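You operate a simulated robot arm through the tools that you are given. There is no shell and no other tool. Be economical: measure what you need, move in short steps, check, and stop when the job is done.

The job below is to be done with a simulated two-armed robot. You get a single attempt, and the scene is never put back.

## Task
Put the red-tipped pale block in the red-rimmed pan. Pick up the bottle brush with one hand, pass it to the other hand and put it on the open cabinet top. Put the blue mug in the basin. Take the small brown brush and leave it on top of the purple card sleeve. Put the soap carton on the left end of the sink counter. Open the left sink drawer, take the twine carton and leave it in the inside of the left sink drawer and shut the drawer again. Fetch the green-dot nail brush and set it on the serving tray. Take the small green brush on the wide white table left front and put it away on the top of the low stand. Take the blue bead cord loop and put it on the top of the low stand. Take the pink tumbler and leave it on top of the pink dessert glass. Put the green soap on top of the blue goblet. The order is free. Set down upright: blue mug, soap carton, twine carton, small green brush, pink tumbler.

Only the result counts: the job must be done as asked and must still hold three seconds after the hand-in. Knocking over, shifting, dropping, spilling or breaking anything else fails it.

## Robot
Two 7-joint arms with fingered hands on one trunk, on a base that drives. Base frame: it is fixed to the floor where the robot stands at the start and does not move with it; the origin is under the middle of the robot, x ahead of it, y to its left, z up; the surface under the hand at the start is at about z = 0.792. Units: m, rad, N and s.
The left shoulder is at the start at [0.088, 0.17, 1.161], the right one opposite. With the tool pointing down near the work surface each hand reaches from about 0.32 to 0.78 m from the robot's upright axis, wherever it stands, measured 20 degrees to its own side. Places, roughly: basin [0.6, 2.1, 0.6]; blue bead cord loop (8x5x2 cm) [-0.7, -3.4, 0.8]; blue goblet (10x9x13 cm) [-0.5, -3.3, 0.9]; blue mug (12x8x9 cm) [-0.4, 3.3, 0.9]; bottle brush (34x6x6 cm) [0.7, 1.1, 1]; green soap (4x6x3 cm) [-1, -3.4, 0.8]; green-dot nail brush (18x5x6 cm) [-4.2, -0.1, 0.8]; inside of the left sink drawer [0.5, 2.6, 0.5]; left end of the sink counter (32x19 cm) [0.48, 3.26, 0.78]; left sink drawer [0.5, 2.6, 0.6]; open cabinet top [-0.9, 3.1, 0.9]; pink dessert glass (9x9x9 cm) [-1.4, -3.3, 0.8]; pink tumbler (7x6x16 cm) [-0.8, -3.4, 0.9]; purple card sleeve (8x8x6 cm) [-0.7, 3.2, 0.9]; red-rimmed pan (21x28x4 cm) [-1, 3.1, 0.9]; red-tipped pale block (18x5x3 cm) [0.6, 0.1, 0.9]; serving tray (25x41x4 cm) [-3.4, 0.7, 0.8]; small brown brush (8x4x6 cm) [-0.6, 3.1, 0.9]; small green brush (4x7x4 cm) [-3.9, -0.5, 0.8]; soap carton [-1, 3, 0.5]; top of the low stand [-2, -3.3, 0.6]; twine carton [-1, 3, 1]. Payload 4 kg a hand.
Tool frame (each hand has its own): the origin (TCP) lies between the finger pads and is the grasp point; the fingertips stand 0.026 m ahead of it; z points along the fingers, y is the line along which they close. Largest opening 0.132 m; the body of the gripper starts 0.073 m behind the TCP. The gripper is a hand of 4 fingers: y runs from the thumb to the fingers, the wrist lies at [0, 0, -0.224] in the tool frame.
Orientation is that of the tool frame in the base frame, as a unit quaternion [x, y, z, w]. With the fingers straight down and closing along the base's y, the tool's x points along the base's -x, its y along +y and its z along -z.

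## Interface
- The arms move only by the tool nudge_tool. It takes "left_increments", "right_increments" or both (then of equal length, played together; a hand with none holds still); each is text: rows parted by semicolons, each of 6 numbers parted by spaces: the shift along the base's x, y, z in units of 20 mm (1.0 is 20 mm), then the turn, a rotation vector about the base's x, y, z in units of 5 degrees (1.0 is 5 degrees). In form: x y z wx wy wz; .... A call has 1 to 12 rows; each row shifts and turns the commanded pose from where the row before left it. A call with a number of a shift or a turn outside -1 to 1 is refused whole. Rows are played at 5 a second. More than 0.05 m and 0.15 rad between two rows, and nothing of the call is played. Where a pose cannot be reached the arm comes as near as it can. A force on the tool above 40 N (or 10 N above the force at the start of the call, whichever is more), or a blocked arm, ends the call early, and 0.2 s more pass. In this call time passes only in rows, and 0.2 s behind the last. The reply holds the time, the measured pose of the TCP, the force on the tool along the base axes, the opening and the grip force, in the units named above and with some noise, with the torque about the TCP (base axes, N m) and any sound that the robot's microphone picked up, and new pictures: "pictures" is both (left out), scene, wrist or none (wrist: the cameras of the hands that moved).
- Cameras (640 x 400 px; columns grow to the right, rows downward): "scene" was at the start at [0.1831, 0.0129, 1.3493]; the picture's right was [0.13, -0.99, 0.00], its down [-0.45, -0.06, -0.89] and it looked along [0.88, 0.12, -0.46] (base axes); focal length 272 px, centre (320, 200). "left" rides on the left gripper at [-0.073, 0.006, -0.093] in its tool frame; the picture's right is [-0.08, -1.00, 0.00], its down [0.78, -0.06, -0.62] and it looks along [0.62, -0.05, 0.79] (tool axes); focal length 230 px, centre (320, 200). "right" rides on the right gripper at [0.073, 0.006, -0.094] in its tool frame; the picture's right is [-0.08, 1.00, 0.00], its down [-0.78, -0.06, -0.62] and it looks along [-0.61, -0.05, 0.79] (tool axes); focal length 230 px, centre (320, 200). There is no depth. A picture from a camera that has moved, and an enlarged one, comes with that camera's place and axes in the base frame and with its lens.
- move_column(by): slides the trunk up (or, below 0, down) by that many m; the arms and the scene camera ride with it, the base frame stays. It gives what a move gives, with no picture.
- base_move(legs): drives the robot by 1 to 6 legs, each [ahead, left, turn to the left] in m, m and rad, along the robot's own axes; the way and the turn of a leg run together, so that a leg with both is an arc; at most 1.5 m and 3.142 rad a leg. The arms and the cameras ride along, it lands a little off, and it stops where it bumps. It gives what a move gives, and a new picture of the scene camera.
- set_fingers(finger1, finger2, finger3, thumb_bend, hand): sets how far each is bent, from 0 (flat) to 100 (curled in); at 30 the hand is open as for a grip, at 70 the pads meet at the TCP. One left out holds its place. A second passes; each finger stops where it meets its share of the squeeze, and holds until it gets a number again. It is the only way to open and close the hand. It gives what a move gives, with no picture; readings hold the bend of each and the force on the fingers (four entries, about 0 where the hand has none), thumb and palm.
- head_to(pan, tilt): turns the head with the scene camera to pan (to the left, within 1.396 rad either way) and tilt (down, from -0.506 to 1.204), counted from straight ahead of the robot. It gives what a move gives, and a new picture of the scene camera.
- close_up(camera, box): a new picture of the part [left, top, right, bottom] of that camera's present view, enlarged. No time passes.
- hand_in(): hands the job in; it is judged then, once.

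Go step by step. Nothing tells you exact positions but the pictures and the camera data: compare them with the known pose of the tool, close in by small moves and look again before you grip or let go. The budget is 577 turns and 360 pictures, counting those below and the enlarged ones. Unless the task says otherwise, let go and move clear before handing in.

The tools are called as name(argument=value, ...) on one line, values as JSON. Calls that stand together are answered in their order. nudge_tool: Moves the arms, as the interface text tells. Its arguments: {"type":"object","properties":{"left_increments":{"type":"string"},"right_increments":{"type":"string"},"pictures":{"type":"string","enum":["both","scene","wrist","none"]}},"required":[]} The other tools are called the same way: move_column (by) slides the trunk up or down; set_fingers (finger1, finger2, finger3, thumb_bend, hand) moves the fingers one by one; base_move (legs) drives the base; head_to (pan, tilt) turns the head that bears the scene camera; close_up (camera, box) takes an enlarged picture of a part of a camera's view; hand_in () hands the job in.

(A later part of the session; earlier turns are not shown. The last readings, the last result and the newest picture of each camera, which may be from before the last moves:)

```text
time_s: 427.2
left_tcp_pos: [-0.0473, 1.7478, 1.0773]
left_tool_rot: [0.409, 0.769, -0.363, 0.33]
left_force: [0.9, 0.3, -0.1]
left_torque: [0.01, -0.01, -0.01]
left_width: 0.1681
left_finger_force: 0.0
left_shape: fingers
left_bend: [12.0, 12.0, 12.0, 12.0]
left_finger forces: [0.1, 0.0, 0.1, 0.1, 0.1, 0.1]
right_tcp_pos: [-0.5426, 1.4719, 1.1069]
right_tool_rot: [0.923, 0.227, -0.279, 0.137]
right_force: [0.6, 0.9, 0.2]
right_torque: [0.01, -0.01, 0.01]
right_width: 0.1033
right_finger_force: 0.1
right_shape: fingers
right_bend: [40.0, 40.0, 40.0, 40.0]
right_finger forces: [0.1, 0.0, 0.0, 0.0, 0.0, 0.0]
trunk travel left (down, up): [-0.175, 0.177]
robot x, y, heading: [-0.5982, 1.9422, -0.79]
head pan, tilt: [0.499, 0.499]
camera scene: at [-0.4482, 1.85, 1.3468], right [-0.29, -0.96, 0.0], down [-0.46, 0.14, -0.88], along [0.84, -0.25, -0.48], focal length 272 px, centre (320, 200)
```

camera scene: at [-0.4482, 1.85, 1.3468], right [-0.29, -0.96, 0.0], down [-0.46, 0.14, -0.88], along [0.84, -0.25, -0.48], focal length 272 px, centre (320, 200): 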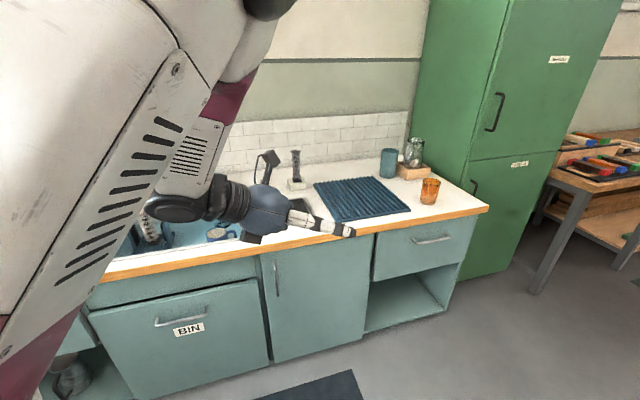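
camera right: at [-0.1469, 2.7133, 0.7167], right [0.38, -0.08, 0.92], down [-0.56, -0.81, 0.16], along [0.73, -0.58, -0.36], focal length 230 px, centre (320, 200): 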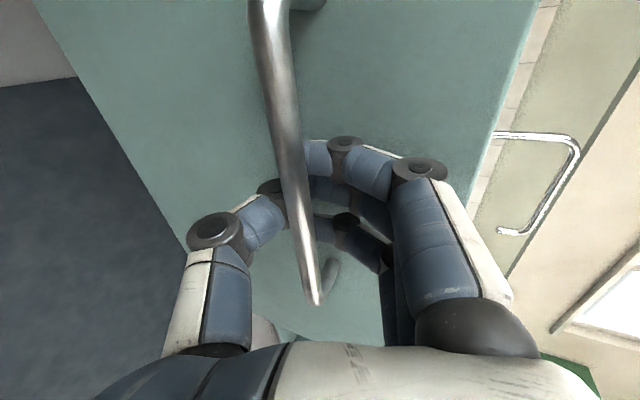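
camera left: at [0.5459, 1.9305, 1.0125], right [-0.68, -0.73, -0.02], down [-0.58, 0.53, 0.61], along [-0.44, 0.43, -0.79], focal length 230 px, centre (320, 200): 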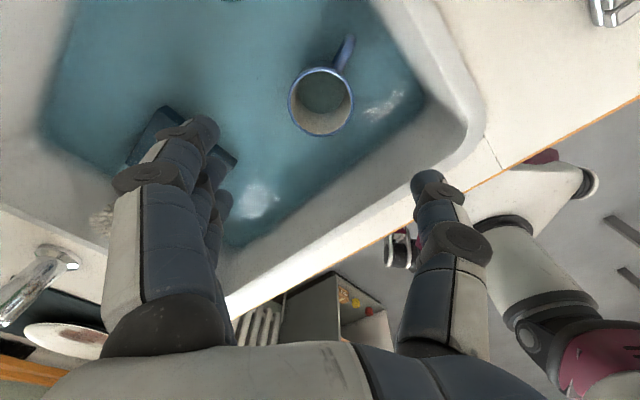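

Good posture now. I un-yaw the rest, then turn the robot to face the open cabinet.

nudge_tool(left_increments="0 0 0 0 0 1;0 0 0 0 0 1;0 0 0 0 0 1;0 0 0 0 0 1;0 0 0 0 0 1;0 0 0 0 0 1", pictures="none")

base_move(legs=[[0, 0, 2.36], [0, 0.24, 0], [0.15, 0, 0]])

head_to(pan=0.15, tilt=0.75)

```text
time_s: 428.6
left_tcp_pos: [-0.037, 1.7424, 1.0755]
left_tool_rot: [0.182, 0.856, -0.275, 0.399]
left_force: [0.2, 0.2, -0.1]
left_torque: [0.01, 0.01, 0.01]
left_width: 0.1685
left_finger_force: 0.1
left_shape: fingers
left_bend: [12.0, 12.0, 12.0, 12.0]
left_finger forces: [0.0, 0.0, 0.0, 0.1, 0.0, 0.1]
left hand out of reach, approached as far as the arm can: row 4, 5
right_tcp_pos: [-0.5416, 1.4727, 1.1061]
right_tool_rot: [0.923, 0.227, -0.279, 0.137]
right_force: [-0.5, 1.0, 0.3]
right_torque: [-0.01, -0.01, 0.0]
right_width: 0.1035
right_finger_force: 0.0
right_shape: fingers
right_bend: [40.0, 40.0, 40.0, 40.0]
right_finger forces: [0.0, 0.0, 0.1, 0.1, 0.1, 0.0]
trunk travel left (down, up): [-0.175, 0.177]
robot x, y, heading: [-0.5997, 1.9433, -0.793]
head pan, tilt: [0.499, 0.499]
```

```text
time_s: 437.9
left_tcp_pos: [-1.117, 2.6171, 1.0785]
left_tool_rot: [0.725, -0.487, -0.27, -0.405]
left_force: [-0.1, 0.7, -0.1]
left_torque: [0.02, 0.01, 0.01]
left_width: 0.1684
left_finger_force: 0.1
left_shape: fingers
left_bend: [12.0, 12.0, 12.0, 12.0]
left_finger forces: [0.1, 0.0, 0.1, 0.1, 0.0, 0.0]
right_tcp_pos: [-0.5652, 2.4669, 1.1067]
right_tool_rot: [0.13, 0.942, 0.024, 0.309]
right_force: [-0.1, 0.5, 0.5]
right_torque: [-0.02, 0.01, 0.01]
right_width: 0.1032
right_finger_force: 0.1
right_shape: fingers
right_bend: [40.0, 40.0, 40.0, 40.0]
right_finger forces: [0.1, 0.0, 0.1, 0.1, 0.1, 0.1]
trunk travel left (down, up): [-0.175, 0.177]
robot x, y, heading: [-0.8469, 2.0836, 1.596]
head pan, tilt: [0.499, 0.499]
camera scene: at [-0.8982, 2.2605, 1.3635], right [0.86, 0.51, 0.0], down [0.16, -0.27, -0.95], along [-0.49, 0.82, -0.31], focal length 272 px, centre (320, 200)
```

scene: 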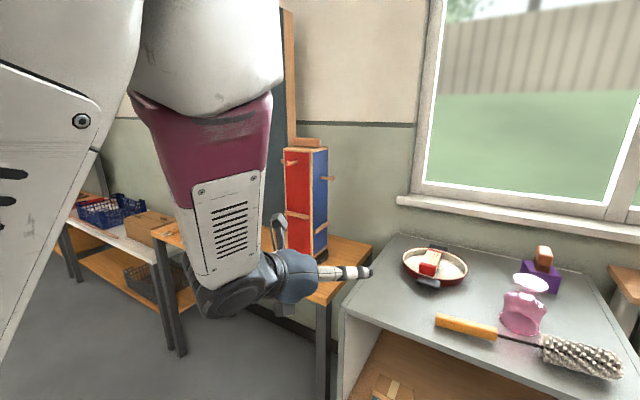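

```text
time_s: 438.8
left_tcp_pos: [-1.1168, 2.6165, 1.0767]
left_tool_rot: [0.729, -0.484, -0.268, -0.404]
left_force: [0.7, -0.6, -0.1]
left_torque: [0.02, -0.01, -0.01]
left_width: 0.1685
left_finger_force: 0.2
left_shape: fingers
left_bend: [12.0, 12.0, 12.0, 12.0]
left_finger forces: [0.1, 0.0, 0.0, 0.0, 0.1, 0.0]
right_tcp_pos: [-0.5661, 2.4665, 1.1075]
right_tool_rot: [0.131, 0.942, 0.024, 0.309]
right_force: [-0.1, 0.1, 0.2]
right_torque: [0.0, 0.05, 0.02]
right_width: 0.1031
right_finger_force: 0.1
right_shape: fingers
right_bend: [40.0, 40.0, 40.0, 40.0]
right_finger forces: [0.1, 0.0, 0.1, 0.0, 0.0, 0.0]
trunk travel left (down, up): [-0.175, 0.177]
robot x, y, heading: [-0.8486, 2.0812, 1.599]
head pan, tilt: [0.15, 0.75]
camera scene: at [-0.8886, 2.2646, 1.3647], right [0.91, 0.41, 0.0], down [0.12, -0.27, -0.95], along [-0.39, 0.87, -0.3], focal length 272 px, centre (320, 200)
```

scene: 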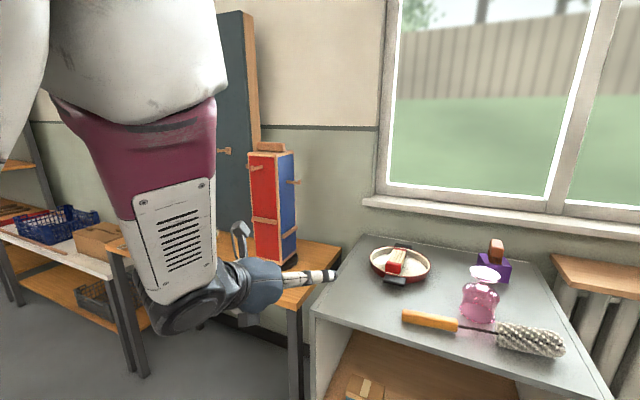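

The left elbow is against the head. I lower and extend the left hand to free it.

nudge_tool(left_increments="0 0.5 -1 0 0 0;0 0.5 -1 0 0 0;0 0.5 -1 0 0 0;-0.5 0.5 -1 0 0 0;-0.5 0 -1 0 0 0;-0.5 0 -1 0 0 0;-0.5 0 -1 0 0 0;-0.5 0 -1 0 0 0;0 0 -1 0 0 0;0 0 -1 0 0 0", pictures="scene")

```text
time_s: 441.0
left_tcp_pos: [-1.1672, 2.6565, 0.8773]
left_tool_rot: [0.725, -0.486, -0.271, -0.406]
left_force: [0.9, 0.7, 0.0]
left_torque: [0.0, 0.0, 0.01]
left_width: 0.1684
left_finger_force: 0.1
left_shape: fingers
left_bend: [12.0, 12.0, 12.0, 12.0]
left_finger forces: [0.0, 0.0, 0.0, 0.0, 0.0, 0.0]
right_tcp_pos: [-0.5664, 2.4667, 1.1067]
right_tool_rot: [0.13, 0.942, 0.024, 0.309]
right_force: [-0.8, 0.9, 0.9]
right_torque: [-0.04, 0.0, 0.02]
right_width: 0.1033
right_finger_force: 0.0
right_shape: fingers
right_bend: [40.0, 40.0, 40.0, 40.0]
right_finger forces: [0.0, 0.1, 0.0, 0.1, 0.0, 0.0]
trunk travel left (down, up): [-0.175, 0.177]
robot x, y, heading: [-0.8445, 2.0844, 1.589]
head pan, tilt: [0.15, 0.75]
camera scene: at [-0.8653, 2.2613, 1.3247], right [0.98, 0.17, 0.0], down [0.12, -0.67, -0.73], along [-0.13, 0.72, -0.68], focal length 272 px, centre (320, 200)
```

scene: 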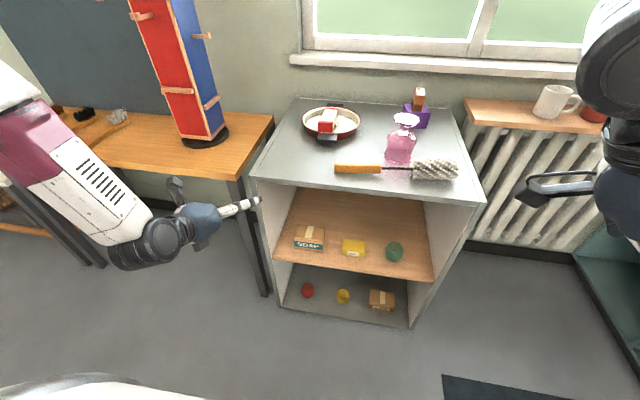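

The soap carton is at about (-1.02, 2.937), on the shelf at z≈0.452, aligned with x. I level the hand's roll and bring it down in front of the shelf opening.

nudge_tool(left_increments="0.6 0 -1 0 0.75 -0.46;0.6 0 -1 0 0.75 -0.46;0.6 0 -1 0 0.75 -0.46;0.6 0 -1 0 0.75 -0.46;0.6 0 -1 0 0.75 -0.46;0.6 0 -1 0 0 0;0.6 0 -1 0 0 0;0.6 0 -1 0 0 0;0.6 0 -1 0 0 0;0.6 0 -1 0 0 0;0.6 0 -1 0 0 0;0.6 0 -1 0 0 0", pictures="none")

set_fingers(hand="left", finger1=24, finger2=24, finger3=24, thumb_bend=24)

nudge_tool(left_increments="0 0 -1 0 0 0;0 0 -1 0 0 0;0 0 -1 0 0 0;0 0 -1 0 0 0;0 0 -1 0 0 0;0 0 -0.7 0 0 0", pictures="both")

```text
time_s: 443.6
left_tcp_pos: [-1.0241, 2.6564, 0.6393]
left_tool_rot: [0.619, -0.616, -0.343, -0.346]
left_force: [-0.2, 0.4, -0.3]
left_torque: [-0.02, 0.0, -0.01]
left_width: 0.1686
left_finger_force: 0.0
left_shape: fingers
left_bend: [12.0, 12.0, 12.0, 12.0]
left_finger forces: [0.0, 0.0, 0.0, 0.0, 0.1, 0.0]
right_tcp_pos: [-0.5658, 2.4655, 1.1059]
right_tool_rot: [0.129, 0.942, 0.025, 0.309]
right_force: [-0.6, 0.5, -0.2]
right_torque: [0.0, 0.01, 0.0]
right_width: 0.1033
right_finger_force: 0.0
right_shape: fingers
right_bend: [40.0, 40.0, 40.0, 40.0]
right_finger forces: [0.0, 0.1, 0.0, 0.0, 0.1, 0.0]
trunk travel left (down, up): [-0.175, 0.177]
robot x, y, heading: [-0.8445, 2.0812, 1.597]
head pan, tilt: [0.15, 0.75]
```

```text
time_s: 444.6
left_tcp_pos: [-1.0248, 2.6569, 0.6407]
left_tool_rot: [0.619, -0.616, -0.343, -0.346]
left_force: [-0.1, 0.2, 0.3]
left_torque: [0.0, 0.04, 0.01]
left_width: 0.1496
left_finger_force: 0.0
left_shape: fingers
left_bend: [24.0, 24.0, 24.0, 24.0]
left_finger forces: [0.0, 0.0, 0.0, 0.0, 0.0, 0.0]
right_tcp_pos: [-0.565, 2.4654, 1.1076]
right_tool_rot: [0.131, 0.941, 0.024, 0.31]
right_force: [0.5, -0.2, -0.2]
right_torque: [-0.01, -0.02, 0.06]
right_width: 0.1032
right_finger_force: 0.1
right_shape: fingers
right_bend: [40.0, 40.0, 40.0, 40.0]
right_finger forces: [0.0, 0.0, 0.1, 0.0, 0.0, 0.0]
trunk travel left (down, up): [-0.175, 0.177]
robot x, y, heading: [-0.8466, 2.0844, 1.599]
head pan, tilt: [0.15, 0.75]
```

```text
time_s: 446.0
left_tcp_pos: [-1.0232, 2.6567, 0.5251]
left_tool_rot: [0.619, -0.616, -0.342, -0.347]
left_force: [0.5, -0.2, -0.2]
left_torque: [0.01, 0.02, 0.03]
left_width: 0.1496
left_finger_force: 0.0
left_shape: fingers
left_bend: [24.0, 24.0, 24.0, 24.0]
left_finger forces: [0.0, 0.0, 0.0, 0.0, 0.1, 0.0]
right_tcp_pos: [-0.5664, 2.466, 1.106]
right_tool_rot: [0.13, 0.942, 0.025, 0.31]
right_force: [-1.1, 0.1, -0.6]
right_torque: [0.03, -0.02, -0.04]
right_width: 0.1034
right_finger_force: 0.1
right_shape: fingers
right_bend: [40.0, 40.0, 40.0, 40.0]
right_finger forces: [0.0, 0.0, 0.0, 0.0, 0.1, 0.0]
trunk travel left (down, up): [-0.175, 0.177]
robot x, y, heading: [-0.8479, 2.0871, 1.597]
head pan, tilt: [0.15, 0.75]
camera scene: at [-0.8648, 2.261, 1.3248], right [0.98, 0.17, 0.0], down [0.12, -0.67, -0.73], along [-0.13, 0.72, -0.68], focal length 272 px, centre (320, 200)
camera left: at [-1.0304, 2.6145, 0.6361], right [1.0, 0.04, 0.07], down [0.07, -0.94, -0.34], along [0.05, 0.35, -0.94], focal length 230 px, centre (320, 200)
```

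scene: 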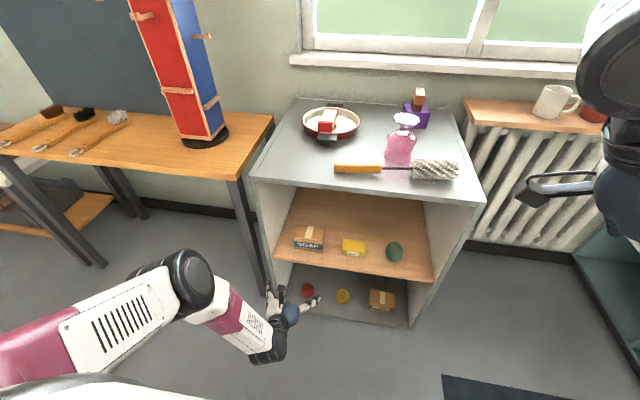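
left: 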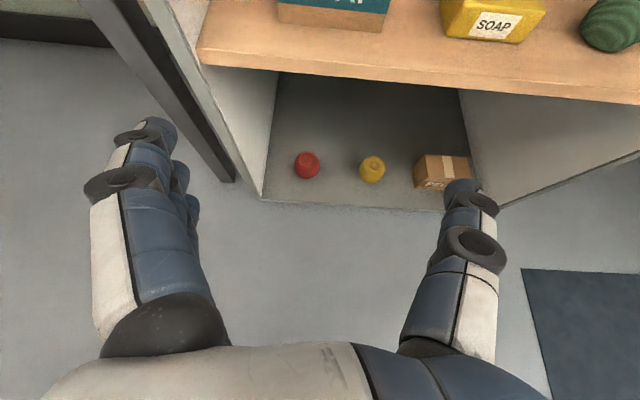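

Confirmed: the brown SOAP carton's front edge is at y≈2.895. I steepen the hand to 60°, then drive forward so the fingers pass on both sides of it.

nudge_tool(left_increments="0 0 0.2 -0.95 0 0;0 0 0.1 -0.95 0 0;0 0 0.1 -0.95 0 0;0 0 0 -0.95 0 0;0 0 0 -0.95 0 0;0 0 0 -0.95 0 0", pictures="none")

base_move(legs=[[0.18, 0, 0]])

close_up(camera="left", box=[0, 0, 640, 400])

```text
time_s: 447.4
left_tcp_pos: [-1.0238, 2.6571, 0.5331]
left_tool_rot: [0.686, -0.681, -0.18, -0.182]
left_force: [-0.7, -0.6, 0.4]
left_torque: [-0.01, 0.0, 0.02]
left_width: 0.1495
left_finger_force: 0.1
left_shape: fingers
left_bend: [24.0, 24.0, 24.0, 24.0]
left_finger forces: [0.0, 0.0, 0.1, 0.0, 0.1, 0.1]
right_tcp_pos: [-0.5662, 2.4653, 1.1062]
right_tool_rot: [0.13, 0.942, 0.025, 0.309]
right_force: [0.9, -0.2, 0.3]
right_torque: [0.01, 0.0, -0.01]
right_width: 0.1031
right_finger_force: 0.2
right_shape: fingers
right_bend: [40.0, 40.0, 40.0, 40.0]
right_finger forces: [0.1, 0.1, 0.0, 0.0, 0.0, 0.0]
trunk travel left (down, up): [-0.175, 0.177]
robot x, y, heading: [-0.8463, 2.0848, 1.599]
head pan, tilt: [0.15, 0.75]
```

```text
time_s: 448.9
left_tcp_pos: [-1.0264, 2.835, 0.533]
left_tool_rot: [0.685, -0.681, -0.18, -0.183]
left_force: [0.3, -0.6, -0.3]
left_torque: [0.02, 0.0, 0.02]
left_width: 0.1496
left_finger_force: 0.1
left_shape: fingers
left_bend: [24.0, 24.0, 24.0, 24.0]
left_finger forces: [0.0, 0.0, 0.0, 0.1, 0.1, 0.0]
right_tcp_pos: [-0.5699, 2.6444, 1.1049]
right_tool_rot: [0.131, 0.942, 0.024, 0.31]
right_force: [0.2, 0.9, 1.2]
right_torque: [-0.03, 0.0, -0.02]
right_width: 0.1031
right_finger_force: 0.0
right_shape: fingers
right_bend: [40.0, 40.0, 40.0, 40.0]
right_finger forces: [0.1, 0.0, 0.0, 0.0, 0.1, 0.1]
trunk travel left (down, up): [-0.175, 0.177]
robot x, y, heading: [-0.8504, 2.2583, 1.598]
head pan, tilt: [0.15, 0.75]
camera scene: at [-0.8691, 2.4395, 1.3247], right [0.98, 0.17, 0.0], down [0.12, -0.67, -0.73], along [-0.13, 0.72, -0.68], focal length 272 px, centre (320, 200)
```

scene: 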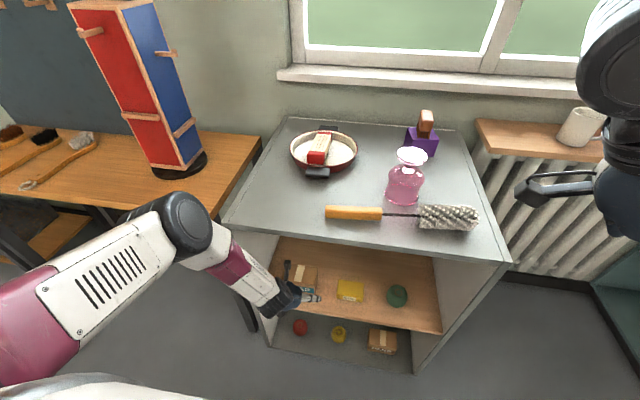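

```text
1.00 times, centred on (320, 200) of left (not enlarged: the box is as wide or as high as the picture)
camera zoom: at [-1.0343, 2.8508, 0.6501], right [1.0, 0.07, 0.04], down [0.06, -0.99, 0.15], along [0.05, -0.14, -0.99], focal length 230 px, centre (320, 200)
```

zoom: 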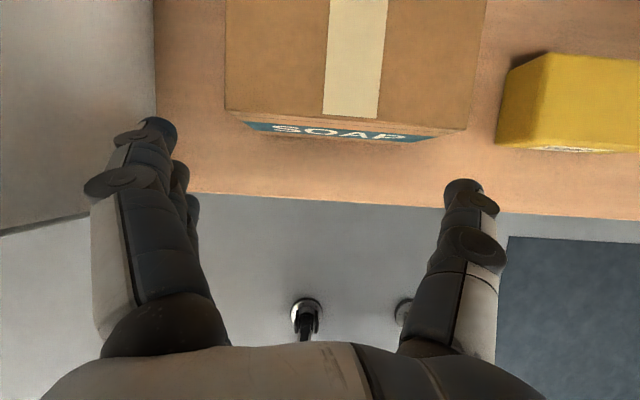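

The carton is ~14.5 cm wide with ~6 cm free on each side. I open the hand wider, centre on x≈-1.012, move over it and check.

set_fingers(hand="left", finger1=5, finger2=5, finger3=5, thumb_bend=5)

nudge_tool(left_increments="0.7 0 0.9 0 0 0;0 1 0 0 0 0;0 1 0 0 0 0;0 1 0 0 0 0;0 1 0 0 0 0;0 0.5 0 0 0 0", pictures="wrist")

```text
time_s: 449.9
left_tcp_pos: [-1.0273, 2.8341, 0.5325]
left_tool_rot: [0.686, -0.681, -0.181, -0.182]
left_force: [0.2, 0.8, 0.1]
left_torque: [-0.01, -0.02, 0.01]
left_width: 0.1774
left_finger_force: 0.1
left_shape: fingers
left_bend: [5.0, 5.0, 5.0, 5.0]
left_finger forces: [0.0, 0.1, 0.0, 0.0, 0.0, 0.0]
right_tcp_pos: [-0.5707, 2.6427, 1.1069]
right_tool_rot: [0.131, 0.942, 0.023, 0.31]
right_force: [-0.5, -0.7, -0.3]
right_torque: [0.0, 0.01, -0.04]
right_width: 0.1031
right_finger_force: 0.0
right_shape: fingers
right_bend: [40.0, 40.0, 40.0, 40.0]
right_finger forces: [0.0, 0.0, 0.1, 0.0, 0.0, 0.0]
trunk travel left (down, up): [-0.175, 0.177]
robot x, y, heading: [-0.8514, 2.2609, 1.593]
head pan, tilt: [0.15, 0.75]
```

```text
time_s: 451.3
left_tcp_pos: [-1.0128, 2.9229, 0.5518]
left_tool_rot: [0.685, -0.682, -0.181, -0.182]
left_force: [0.2, 0.0, -0.6]
left_torque: [0.02, 0.03, -0.05]
left_width: 0.1773
left_finger_force: 0.0
left_shape: fingers
left_bend: [5.0, 5.0, 5.0, 5.0]
left_finger forces: [0.0, 0.0, 0.0, 0.1, 0.0, 0.0]
right_tcp_pos: [-0.5692, 2.6433, 1.1066]
right_tool_rot: [0.13, 0.942, 0.025, 0.309]
right_force: [0.8, 0.1, 1.0]
right_torque: [0.0, 0.03, 0.01]
right_width: 0.1033
right_finger_force: 0.0
right_shape: fingers
right_bend: [40.0, 40.0, 40.0, 40.0]
right_finger forces: [0.0, 0.1, 0.0, 0.1, 0.1, 0.0]
trunk travel left (down, up): [-0.175, 0.177]
robot x, y, heading: [-0.8507, 2.26, 1.596]
head pan, tilt: [0.15, 0.75]
camera left: at [-1.0202, 2.9405, 0.6688], right [1.0, 0.07, 0.04], down [0.06, -0.99, 0.15], along [0.05, -0.14, -0.99], focal length 230 px, centre (320, 200)
```

left: 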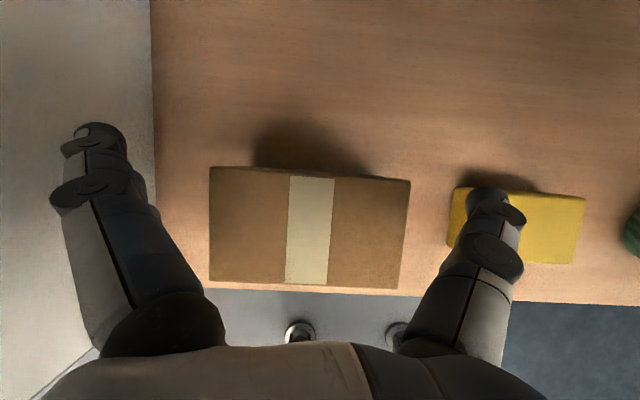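

The carton's centre is (-1.02, 2.90) and the thumb is now over the yellow bar, so I narrow the opening slightly and re-centre before lowering.

set_fingers(hand="left", finger1=18, finger2=18, finger3=18, thumb_bend=18)

nudge_tool(left_increments="-0.35 -0.8 0 0 0 0;0 0 -0.3 0 0 0", pictures="wrist")

```text
time_s: 452.3
left_tcp_pos: [-1.0133, 2.9248, 0.552]
left_tool_rot: [0.686, -0.681, -0.181, -0.183]
left_force: [0.0, -1.1, -0.5]
left_torque: [0.02, 0.0, -0.02]
left_width: 0.1609
left_finger_force: 0.0
left_shape: fingers
left_bend: [18.0, 18.0, 18.0, 18.0]
left_finger forces: [0.0, 0.0, 0.0, 0.0, 0.0, 0.0]
right_tcp_pos: [-0.5686, 2.6432, 1.1065]
right_tool_rot: [0.13, 0.942, 0.025, 0.309]
right_force: [-0.8, -0.4, 0.9]
right_torque: [-0.01, 0.01, 0.01]
right_width: 0.1033
right_finger_force: 0.1
right_shape: fingers
right_bend: [40.0, 40.0, 40.0, 40.0]
right_finger forces: [0.0, 0.0, 0.0, 0.0, 0.0, 0.0]
trunk travel left (down, up): [-0.175, 0.177]
robot x, y, heading: [-0.8506, 2.2638, 1.595]
head pan, tilt: [0.15, 0.75]
```

```text
time_s: 452.9
left_tcp_pos: [-1.0185, 2.909, 0.5466]
left_tool_rot: [0.685, -0.681, -0.18, -0.184]
left_force: [-0.4, -0.2, -0.2]
left_torque: [-0.02, 0.01, 0.04]
left_width: 0.161
left_finger_force: 0.0
left_shape: fingers
left_bend: [18.0, 18.0, 18.0, 18.0]
left_finger forces: [0.1, 0.1, 0.0, 0.0, 0.0, 0.0]
right_tcp_pos: [-0.5689, 2.643, 1.1056]
right_tool_rot: [0.131, 0.942, 0.024, 0.309]
right_force: [-0.1, -0.7, 0.4]
right_torque: [-0.03, 0.0, 0.01]
right_width: 0.1035
right_finger_force: 0.1
right_shape: fingers
right_bend: [40.0, 40.0, 40.0, 40.0]
right_finger forces: [0.0, 0.0, 0.1, 0.0, 0.0, 0.1]
trunk travel left (down, up): [-0.175, 0.177]
robot x, y, heading: [-0.8489, 2.2623, 1.597]
head pan, tilt: [0.15, 0.75]
camera left: at [-1.0272, 2.9245, 0.6628], right [1.0, 0.07, 0.04], down [0.06, -0.99, 0.14], along [0.05, -0.14, -0.99], focal length 230 px, centre (320, 200)
```

left: 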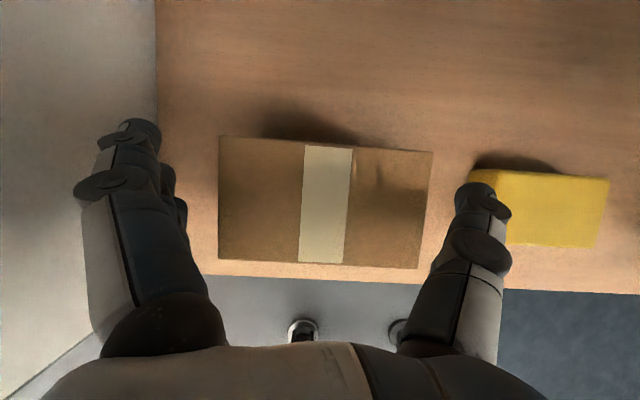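

set_fingers(hand="left", finger1=22, finger2=22, finger3=22, thumb_bend=23)

nudge_tool(left_increments="0 0 -0.6 0 0 0;0 0 -0.6 0 0 0;0 0 -0.5 0 0 0", pictures="wrist")

```text
time_s: 453.9
left_tcp_pos: [-1.0194, 2.908, 0.5465]
left_tool_rot: [0.685, -0.682, -0.18, -0.184]
left_force: [-0.6, -0.1, 1.6]
left_torque: [0.0, 0.02, 0.0]
left_width: 0.1527
left_finger_force: 0.1
left_shape: fingers
left_bend: [22.0, 22.0, 22.0, 23.0]
left_finger forces: [0.0, 0.1, 0.0, 0.0, 0.1, 0.0]
right_tcp_pos: [-0.57, 2.6433, 1.1062]
right_tool_rot: [0.13, 0.942, 0.024, 0.309]
right_force: [-0.7, 0.0, -0.4]
right_torque: [0.02, 0.01, 0.03]
right_width: 0.1034
right_finger_force: 0.0
right_shape: fingers
right_bend: [40.0, 40.0, 40.0, 40.0]
right_finger forces: [0.0, 0.1, 0.0, 0.0, 0.1, 0.1]
trunk travel left (down, up): [-0.175, 0.177]
robot x, y, heading: [-0.8502, 2.2645, 1.597]
head pan, tilt: [0.15, 0.75]
```

```text
time_s: 454.7
left_tcp_pos: [-1.0188, 2.9139, 0.5194]
left_tool_rot: [0.685, -0.679, -0.185, -0.189]
left_force: [-0.6, -11.0, 33.6]
left_torque: [-0.38, -1.59, -0.45]
left_width: 0.1586
left_finger_force: 15.2
left_shape: fingers
left_bend: [22.0, 22.0, 21.0, 23.0]
left_finger forces: [0.1, 0.1, 4.2, 0.0, 26.2, 0.1]
right_tcp_pos: [-0.5693, 2.6408, 1.1084]
right_tool_rot: [0.131, 0.942, 0.025, 0.309]
right_force: [0.6, -0.8, -0.7]
right_torque: [-0.01, 0.02, -0.04]
right_width: 0.1032
right_finger_force: 0.2
right_shape: fingers
right_bend: [40.0, 40.0, 40.0, 40.0]
right_finger forces: [0.0, 0.0, 0.0, 0.1, 0.0, 0.0]
trunk travel left (down, up): [-0.175, 0.177]
robot x, y, heading: [-0.8515, 2.2619, 1.592]
head pan, tilt: [0.15, 0.75]
stopped in row 3 (left hand): the force on the tool passed its limit at 41 N (the readings are from after the stop); the commanded pose is now the measured one
camera left: at [-1.0276, 2.9281, 0.6367], right [1.0, 0.07, 0.05], down [0.07, -0.99, 0.13], along [0.06, -0.13, -0.99], focal length 230 px, centre (320, 200)
```

left: 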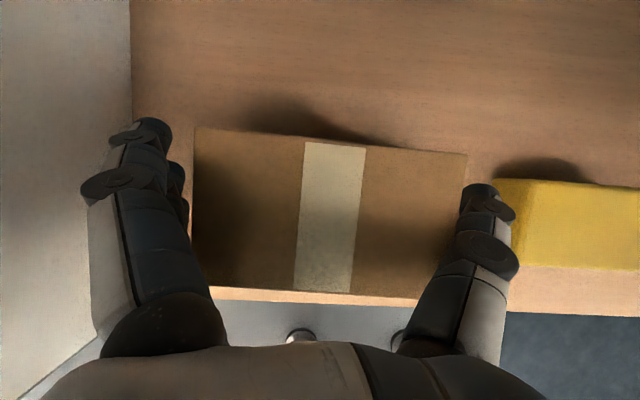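

Fingertips reached the shelf on both sides of the carton. Raise 5 mm and close.

nudge_tool(left_increments="0 0 0.4 0 0 0", pictures="none")

set_fingers(hand="left", finger1=42, finger2=42, finger3=42, thumb_bend=42)

nudge_tool(left_increments="0 0 0.5 0 0 0;0 0 1 0 0 0;0 0 1 0 0 0", pictures="wrist")

```text
time_s: 455.1
left_tcp_pos: [-1.019, 2.9095, 0.521]
left_tool_rot: [0.685, -0.681, -0.181, -0.185]
left_force: [2.2, 0.9, 4.4]
left_torque: [-0.11, -0.27, 0.16]
left_width: 0.1552
left_finger_force: 4.2
left_shape: fingers
left_bend: [22.0, 22.0, 21.0, 23.0]
left_finger forces: [0.0, 0.0, 1.5, 0.1, 7.1, 0.0]
right_tcp_pos: [-0.5692, 2.6431, 1.1056]
right_tool_rot: [0.13, 0.942, 0.024, 0.309]
right_force: [-0.2, -0.7, -0.6]
right_torque: [-0.02, 0.0, -0.01]
right_width: 0.1034
right_finger_force: 0.1
right_shape: fingers
right_bend: [40.0, 40.0, 40.0, 40.0]
right_finger forces: [0.0, 0.1, 0.0, 0.0, 0.0, 0.0]
trunk travel left (down, up): [-0.175, 0.177]
robot x, y, heading: [-0.853, 2.2607, 1.599]
head pan, tilt: [0.15, 0.75]
```

```text
time_s: 456.1
left_tcp_pos: [-1.0212, 2.9112, 0.5231]
left_tool_rot: [0.686, -0.68, -0.182, -0.185]
left_force: [0.4, 0.1, 0.5]
left_torque: [0.01, 0.07, 0.05]
left_width: 0.1239
left_finger_force: 34.3
left_shape: fingers
left_bend: [39.0, 39.0, 39.0, 39.0]
left_finger forces: [6.8, 14.3, 13.5, 0.0, 34.4, 0.0]
right_tcp_pos: [-0.5696, 2.6431, 1.1067]
right_tool_rot: [0.13, 0.942, 0.025, 0.31]
right_force: [0.6, 0.0, 0.1]
right_torque: [0.0, 0.01, 0.02]
right_width: 0.1034
right_finger_force: 0.2
right_shape: fingers
right_bend: [40.0, 40.0, 40.0, 40.0]
right_finger forces: [0.0, 0.0, 0.0, 0.1, 0.0, 0.0]
trunk travel left (down, up): [-0.175, 0.177]
robot x, y, heading: [-0.8496, 2.2621, 1.6]
head pan, tilt: [0.15, 0.75]
```

```text
time_s: 456.9
left_tcp_pos: [-1.0192, 2.9115, 0.5727]
left_tool_rot: [0.686, -0.679, -0.183, -0.185]
left_force: [0.4, -0.9, -1.4]
left_torque: [0.0, 0.02, 0.01]
left_width: 0.1237
left_finger_force: 33.5
left_shape: fingers
left_bend: [39.0, 39.0, 39.0, 39.0]
left_finger forces: [6.6, 13.5, 13.1, 0.0, 33.5, 0.0]
right_tcp_pos: [-0.5696, 2.6427, 1.1065]
right_tool_rot: [0.13, 0.942, 0.025, 0.31]
right_force: [-0.1, -0.2, -0.1]
right_torque: [0.01, -0.01, -0.01]
right_width: 0.1031
right_finger_force: 0.1
right_shape: fingers
right_bend: [40.0, 40.0, 40.0, 40.0]
right_finger forces: [0.0, 0.1, 0.0, 0.1, 0.0, 0.1]
trunk travel left (down, up): [-0.175, 0.177]
robot x, y, heading: [-0.8519, 2.2646, 1.6]
head pan, tilt: [0.15, 0.75]
camera left: at [-1.0275, 2.9269, 0.6901], right [1.0, 0.07, 0.04], down [0.07, -0.99, 0.14], along [0.05, -0.14, -0.99], focal length 230 px, centre (320, 200)
```

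left: 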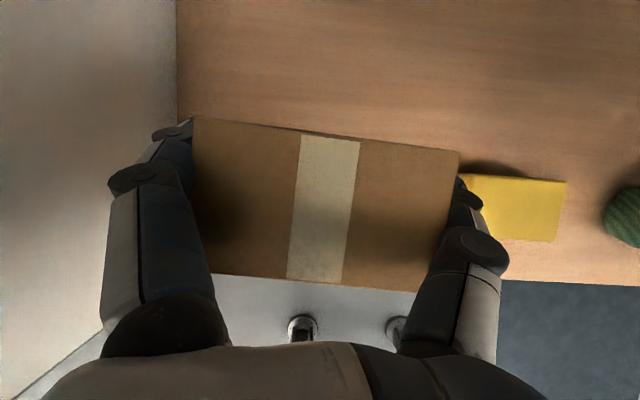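

The carton is held level. Back straight out of the cabinet, then raise it.

base_move(legs=[[-0.4, 0, 0]])

nudge_tool(left_increments="0 0 1 0 0 0;0 0 1 0 0 0;0 0 1 0 0 0;0 0 1 0 0 0;0 0 1 0 0 0;0 0 1 0 0 0;0 0 1 0 0 0;0 0 1 0 0 0;0 0 1 0 0 0;0 0 1 0 0 0;0 0 1 0 0 0;0 0 1 0 0 0", pictures="none")

nudge_tool(left_increments="0 0 1 0 0 0;0 0 1 0 0 0;0 0 1 0 0 0;0 0 1 0 0 0;0 0 1 0 0 0;0 0 1 0 0 0;0 0 1 0 0 0;0 0 1 0 0 0", pictures="scene")

```text
time_s: 459.4
left_tcp_pos: [-1.0086, 2.5129, 0.5728]
left_tool_rot: [0.685, -0.681, -0.183, -0.186]
left_force: [-0.2, -0.3, -0.7]
left_torque: [-0.01, -0.04, 0.01]
left_width: 0.1235
left_finger_force: 33.4
left_shape: fingers
left_bend: [39.0, 39.0, 39.0, 39.0]
left_finger forces: [6.7, 13.5, 13.1, 0.1, 33.3, 0.0]
right_tcp_pos: [-0.558, 2.2436, 1.107]
right_tool_rot: [0.132, 0.942, 0.024, 0.309]
right_force: [-0.1, 0.3, -0.5]
right_torque: [0.03, -0.03, 0.0]
right_width: 0.1032
right_finger_force: 0.0
right_shape: fingers
right_bend: [40.0, 40.0, 40.0, 40.0]
right_finger forces: [0.1, 0.0, 0.0, 0.0, 0.1, 0.0]
trunk travel left (down, up): [-0.175, 0.177]
robot x, y, heading: [-0.8415, 1.8626, 1.589]
head pan, tilt: [0.15, 0.75]
camera scene: at [-0.8593, 2.0397, 1.3249], right [0.99, 0.17, 0.0], down [0.12, -0.67, -0.73], along [-0.12, 0.72, -0.68], focal length 272 px, centre (320, 200)
```

scene: 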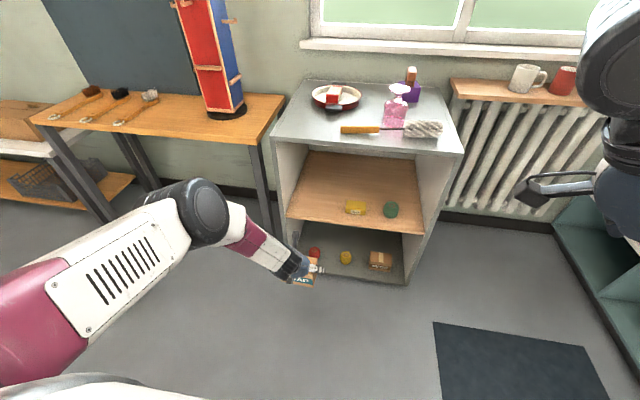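

```text
time_s: 462.0
left_tcp_pos: [-1.0084, 2.5135, 0.8127]
left_tool_rot: [0.684, -0.681, -0.183, -0.186]
left_force: [0.5, 0.7, -1.6]
left_torque: [-0.03, 0.01, -0.04]
left_width: 0.1235
left_finger_force: 32.5
left_shape: fingers
left_bend: [39.0, 39.0, 39.0, 39.0]
left_finger forces: [6.8, 13.2, 13.4, 0.0, 32.4, 0.0]
right_tcp_pos: [-0.5582, 2.2428, 1.1057]
right_tool_rot: [0.132, 0.942, 0.025, 0.309]
right_force: [0.5, -0.7, -0.6]
right_torque: [-0.01, 0.01, 0.0]
right_width: 0.1032
right_finger_force: 0.0
right_shape: fingers
right_bend: [40.0, 40.0, 40.0, 40.0]
right_finger forces: [0.0, 0.0, 0.0, 0.0, 0.0, 0.0]
trunk travel left (down, up): [-0.175, 0.177]
robot x, y, heading: [-0.8415, 1.8627, 1.587]
head pan, tilt: [0.15, 0.75]
```

```text
time_s: 463.8
left_tcp_pos: [-1.0087, 2.5134, 0.975]
left_tool_rot: [0.684, -0.681, -0.182, -0.185]
left_force: [0.4, 0.3, -2.1]
left_torque: [-0.02, -0.02, 0.04]
left_width: 0.1233
left_finger_force: 33.2
left_shape: fingers
left_bend: [39.0, 39.0, 39.0, 39.0]
left_finger forces: [6.7, 13.2, 13.6, 0.0, 32.2, 0.0]
right_tcp_pos: [-0.5596, 2.2429, 1.1083]
right_tool_rot: [0.132, 0.941, 0.024, 0.31]
right_force: [0.0, 0.3, -0.1]
right_torque: [0.01, 0.0, 0.04]
right_width: 0.1034
right_finger_force: 0.0
right_shape: fingers
right_bend: [40.0, 40.0, 40.0, 40.0]
right_finger forces: [0.0, 0.0, 0.1, 0.0, 0.0, 0.0]
trunk travel left (down, up): [-0.175, 0.177]
robot x, y, heading: [-0.8453, 1.8625, 1.59]
head pan, tilt: [0.15, 0.75]
camera scene: at [-0.8596, 2.0398, 1.3249], right [0.99, 0.17, 0.0], down [0.12, -0.67, -0.73], along [-0.12, 0.72, -0.68], focal length 272 px, centre (320, 200)
```

scene: 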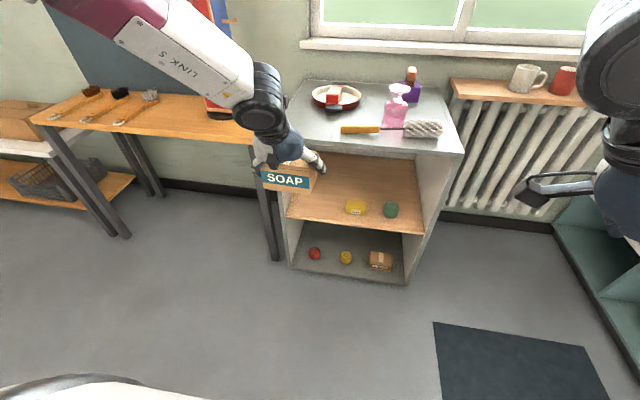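

Carton clear of the cabinet. I raise it more, turn to heading ≈25°, and drive diagonally toward the left end of the sink counter.

nudge_tool(left_increments="0 0 1 0 0 0;0 0 1 0 0 0;0 0 1 0 0 0;0 0 1 0 0 0;0 0 1 0 0 0", pictures="none")

base_move(legs=[[0, 0, -1.154], [0.9, 0.41, 0]])

head_to(pan=0.2, tilt=0.75)

```text
time_s: 465.0
left_tcp_pos: [-1.0079, 2.5129, 1.0734]
left_tool_rot: [0.684, -0.681, -0.182, -0.185]
left_force: [0.2, 0.2, -1.0]
left_torque: [0.04, 0.02, 0.04]
left_width: 0.1233
left_finger_force: 32.2
left_shape: fingers
left_bend: [39.0, 39.0, 39.0, 39.0]
left_finger forces: [6.7, 13.3, 13.7, 0.0, 32.0, 0.0]
right_tcp_pos: [-0.5597, 2.2438, 1.1075]
right_tool_rot: [0.133, 0.941, 0.023, 0.31]
right_force: [-0.5, 0.9, 0.0]
right_torque: [0.0, 0.03, -0.01]
right_width: 0.1032
right_finger_force: 0.2
right_shape: fingers
right_bend: [40.0, 40.0, 40.0, 40.0]
right_finger forces: [0.0, 0.1, 0.0, 0.0, 0.1, 0.0]
trunk travel left (down, up): [-0.175, 0.177]
robot x, y, heading: [-0.8426, 1.8604, 1.592]
head pan, tilt: [0.15, 0.75]
```

```text
time_s: 473.0
left_tcp_pos: [0.3365, 3.0211, 1.0725]
left_tool_rot: [-0.2, 0.945, 0.051, 0.254]
left_force: [-0.5, -0.8, -1.0]
left_torque: [0.01, -0.01, 0.0]
left_width: 0.1231
left_finger_force: 32.2
left_shape: fingers
left_bend: [39.0, 39.0, 39.0, 39.0]
left_finger forces: [6.5, 13.1, 13.4, 0.0, 31.6, 0.0]
right_tcp_pos: [0.2694, 2.5011, 1.1058]
right_tool_rot: [0.626, 0.715, -0.149, 0.271]
right_force: [0.8, -0.3, -0.1]
right_torque: [0.01, -0.03, -0.02]
right_width: 0.1033
right_finger_force: 0.0
right_shape: fingers
right_bend: [40.0, 40.0, 40.0, 40.0]
right_finger forces: [0.1, 0.1, 0.1, 0.1, 0.0, 0.0]
trunk travel left (down, up): [-0.175, 0.177]
robot x, y, heading: [-0.1924, 2.6074, 0.432]
head pan, tilt: [0.15, 0.75]
camera scene: at [-0.0392, 2.693, 1.3248], right [0.55, -0.83, 0.0], down [-0.57, -0.38, -0.73], along [0.61, 0.4, -0.68], focal length 272 px, centre (320, 200)
```

scene: 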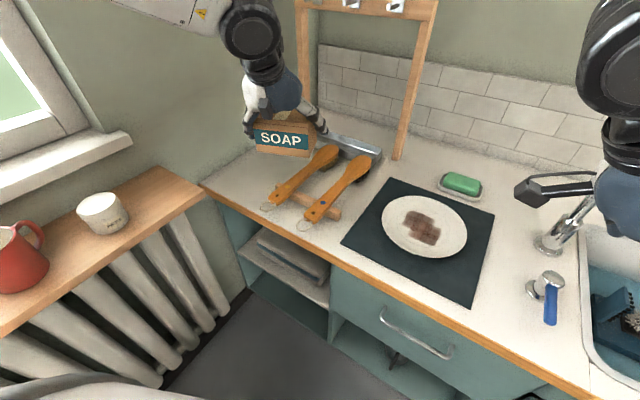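

```text
time_s: 473.7
left_tcp_pos: [0.3375, 3.0205, 1.0727]
left_tool_rot: [-0.2, 0.945, 0.051, 0.254]
left_force: [-0.6, 0.2, -1.2]
left_torque: [0.02, 0.04, 0.01]
left_width: 0.1232
left_finger_force: 32.1
left_shape: fingers
left_bend: [39.0, 39.0, 39.0, 39.0]
left_finger forces: [6.6, 13.1, 13.4, 0.0, 31.6, 0.1]
right_tcp_pos: [0.268, 2.5012, 1.1064]
right_tool_rot: [0.625, 0.716, -0.149, 0.273]
right_force: [0.6, 0.4, 0.5]
right_torque: [0.03, -0.02, 0.01]
right_width: 0.1033
right_finger_force: 0.0
right_shape: fingers
right_bend: [40.0, 40.0, 40.0, 40.0]
right_finger forces: [0.1, 0.1, 0.0, 0.1, 0.0, 0.0]
trunk travel left (down, up): [-0.175, 0.177]
robot x, y, heading: [-0.1914, 2.6055, 0.433]
head pan, tilt: [0.201, 0.75]
camera scene: at [-0.0417, 2.6962, 1.3248], right [0.59, -0.81, 0.0], down [-0.55, -0.4, -0.73], along [0.59, 0.43, -0.68], focal length 272 px, centre (320, 200)
```

scene: 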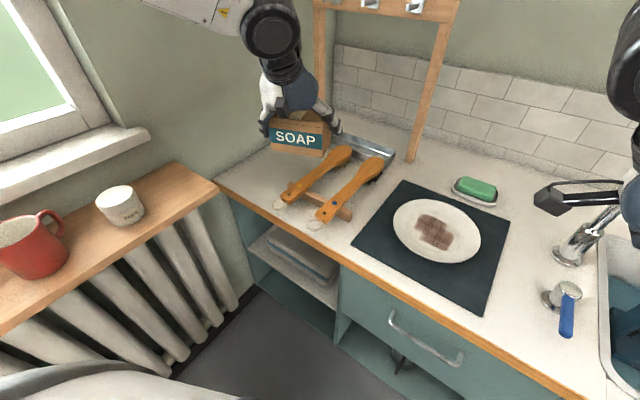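

The free left-end strip spans y≈3.15–3.35 left of the orange brushes. I move the base so the carton is above (0.48, 3.255).

base_move(legs=[[0.22, 0.153, 0]])

nudge_tool(left_increments="0 0 -1 0 0 0;0 0 -1 0 0 0;0 0 -1 0 0 0;0 0 -1 0 0 0;0 0 -1 0 0 0;0 0 -1 0 0 0", pictures="wrist")

```text
time_s: 475.6
left_tcp_pos: [0.4707, 3.2507, 1.0725]
left_tool_rot: [-0.2, 0.945, 0.05, 0.255]
left_force: [1.7, 0.6, -0.9]
left_torque: [-0.01, 0.01, 0.01]
left_width: 0.1231
left_finger_force: 32.2
left_shape: fingers
left_bend: [39.0, 39.0, 39.0, 39.0]
left_finger forces: [6.5, 13.1, 13.3, 0.0, 31.6, 0.1]
right_tcp_pos: [0.4043, 2.7309, 1.1068]
right_tool_rot: [0.626, 0.716, -0.149, 0.272]
right_force: [0.1, -0.5, 0.3]
right_torque: [-0.01, 0.02, 0.01]
right_width: 0.1032
right_finger_force: 0.0
right_shape: fingers
right_bend: [40.0, 40.0, 40.0, 40.0]
right_finger forces: [0.0, 0.1, 0.0, 0.0, 0.0, 0.0]
trunk travel left (down, up): [-0.175, 0.177]
robot x, y, heading: [-0.0572, 2.8346, 0.43]
head pan, tilt: [0.201, 0.75]
camera scene: at [0.093, 2.9273, 1.3248], right [0.59, -0.81, 0.0], down [-0.55, -0.4, -0.73], along [0.59, 0.43, -0.68], focal length 272 px, centre (320, 200)
```

scene: 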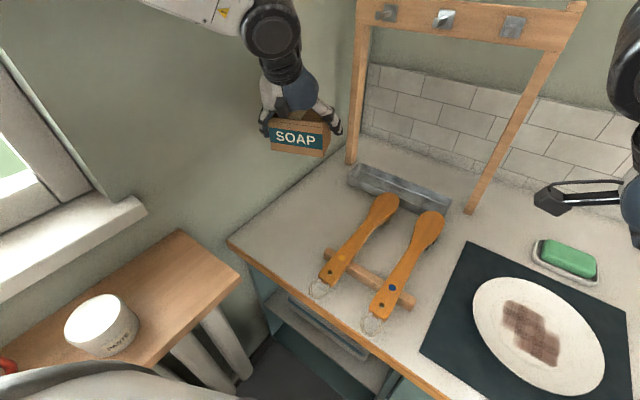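

```text
time_s: 477.1
left_tcp_pos: [0.4715, 3.2516, 0.9532]
left_tool_rot: [-0.2, 0.945, 0.051, 0.254]
left_force: [0.2, 0.0, -0.7]
left_torque: [-0.02, -0.02, -0.04]
left_width: 0.123
left_finger_force: 32.2
left_shape: fingers
left_bend: [39.0, 39.0, 39.0, 39.0]
left_finger forces: [6.4, 13.2, 13.4, 0.0, 31.5, 0.1]
right_tcp_pos: [0.4041, 2.7312, 1.1066]
right_tool_rot: [0.625, 0.716, -0.149, 0.272]
right_force: [-0.4, -0.2, 0.5]
right_torque: [-0.02, -0.01, -0.01]
right_width: 0.1031
right_finger_force: 0.0
right_shape: fingers
right_bend: [40.0, 40.0, 40.0, 40.0]
right_finger forces: [0.1, 0.1, 0.0, 0.1, 0.0, 0.1]
trunk travel left (down, up): [-0.175, 0.177]
robot x, y, heading: [-0.0598, 2.8379, 0.439]
head pan, tilt: [0.201, 0.75]
camera left: at [0.4831, 3.2625, 1.0697], right [0.46, -0.89, 0.04], down [-0.88, -0.45, 0.14], along [-0.1, -0.1, -0.99], focal length 230 px, centre (320, 200)
```

left: 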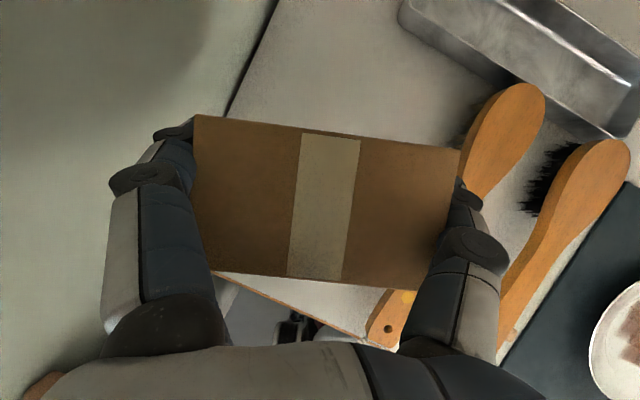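

Space checks out: wall at y≈3.376, brushes at y≤3.115. Lowering to contact.

nudge_tool(left_increments="0.3 0 -1 0 0 0;0 0 -1 0 0 0;0 0 -1 0 0 0;0 0 -1 0 0 0;0 0 -0.5 0 0 0;0 0 -0.2 0 0 0;0 0 -0.2 0 0 0;0 0 -0.2 0 0 0;0 0 -0.2 0 0 0;0 0 -0.2 0 0 0;0 0 -0.2 0 0 0", pictures="wrist")

```text
time_s: 479.4
left_tcp_pos: [0.4768, 3.2499, 0.8391]
left_tool_rot: [-0.2, 0.945, 0.05, 0.254]
left_force: [0.3, 0.3, -1.3]
left_torque: [0.0, 0.02, -0.04]
left_width: 0.1232
left_finger_force: 32.0
left_shape: fingers
left_bend: [39.0, 39.0, 39.0, 39.0]
left_finger forces: [6.4, 13.1, 13.3, 0.0, 31.4, 0.0]
right_tcp_pos: [0.4042, 2.7317, 1.1058]
right_tool_rot: [0.626, 0.715, -0.15, 0.272]
right_force: [0.1, 0.1, -0.5]
right_torque: [0.03, 0.0, 0.02]
right_width: 0.1032
right_finger_force: 0.1
right_shape: fingers
right_bend: [40.0, 40.0, 40.0, 40.0]
right_finger forces: [0.0, 0.0, 0.1, 0.0, 0.1, 0.0]
trunk travel left (down, up): [-0.175, 0.177]
robot x, y, heading: [-0.0597, 2.8352, 0.435]
head pan, tilt: [0.201, 0.75]
camera left: at [0.4884, 3.2627, 0.9561], right [0.46, -0.89, 0.04], down [-0.88, -0.45, 0.14], along [-0.1, -0.1, -0.99], focal length 230 px, centre (320, 200)
```

left: 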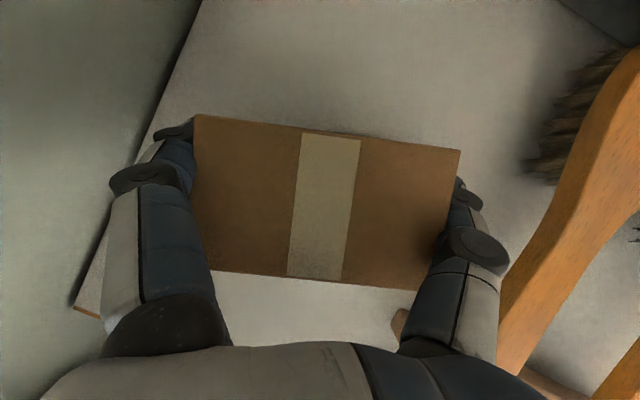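

nudge_tool(left_increments="0 0 -0.2 0 0 0;0 0 -0.2 0 0 0;0 0 -0.2 0 0 0;0 0 -0.2 0 0 0;0 0 -0.2 0 0 0;0 0 -0.2 0 0 0", pictures="none")

close_up(camera="scene", box=[210, 80, 410, 280])

```text
time_s: 480.5
left_tcp_pos: [0.4802, 3.2512, 0.8329]
left_tool_rot: [-0.199, 0.942, 0.051, 0.263]
left_force: [-6.3, -2.9, 29.2]
left_torque: [0.42, 0.61, 0.19]
left_width: 0.1227
left_finger_force: 34.5
left_shape: fingers
left_bend: [39.0, 40.0, 40.0, 40.0]
left_finger forces: [8.5, 15.3, 12.8, 0.0, 32.8, 0.0]
right_tcp_pos: [0.4011, 2.7301, 1.1082]
right_tool_rot: [0.625, 0.716, -0.148, 0.273]
right_force: [0.0, 0.7, -0.1]
right_torque: [0.0, 0.01, 0.01]
right_width: 0.1033
right_finger_force: 0.0
right_shape: fingers
right_bend: [40.0, 40.0, 40.0, 40.0]
right_finger forces: [0.0, 0.0, 0.0, 0.0, 0.1, 0.0]
trunk travel left (down, up): [-0.175, 0.177]
robot x, y, heading: [-0.0556, 2.8369, 0.431]
head pan, tilt: [0.201, 0.75]
stopped in row 5 (left hand): the force on the tool passed its limit at 44 N (the readings are from after the stop); the commanded pose is now the measured one
```

```text
2.00 times, centred on (310, 180) of scene
camera zoom: at [0.0897, 2.9251, 1.3255], right [0.59, -0.81, 0.0], down [-0.55, -0.4, -0.73], along [0.59, 0.43, -0.68], focal length 544 px, centre (340, 240)
```

zoom: 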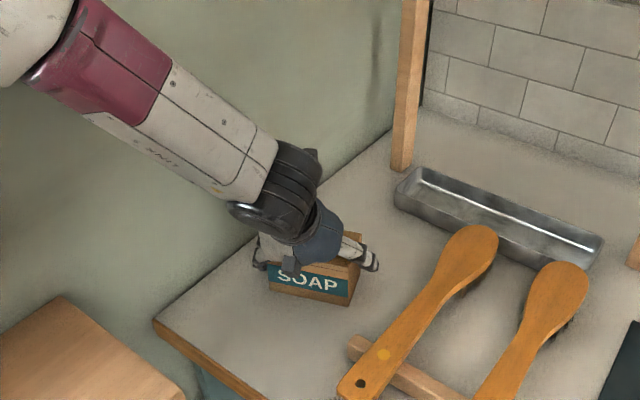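

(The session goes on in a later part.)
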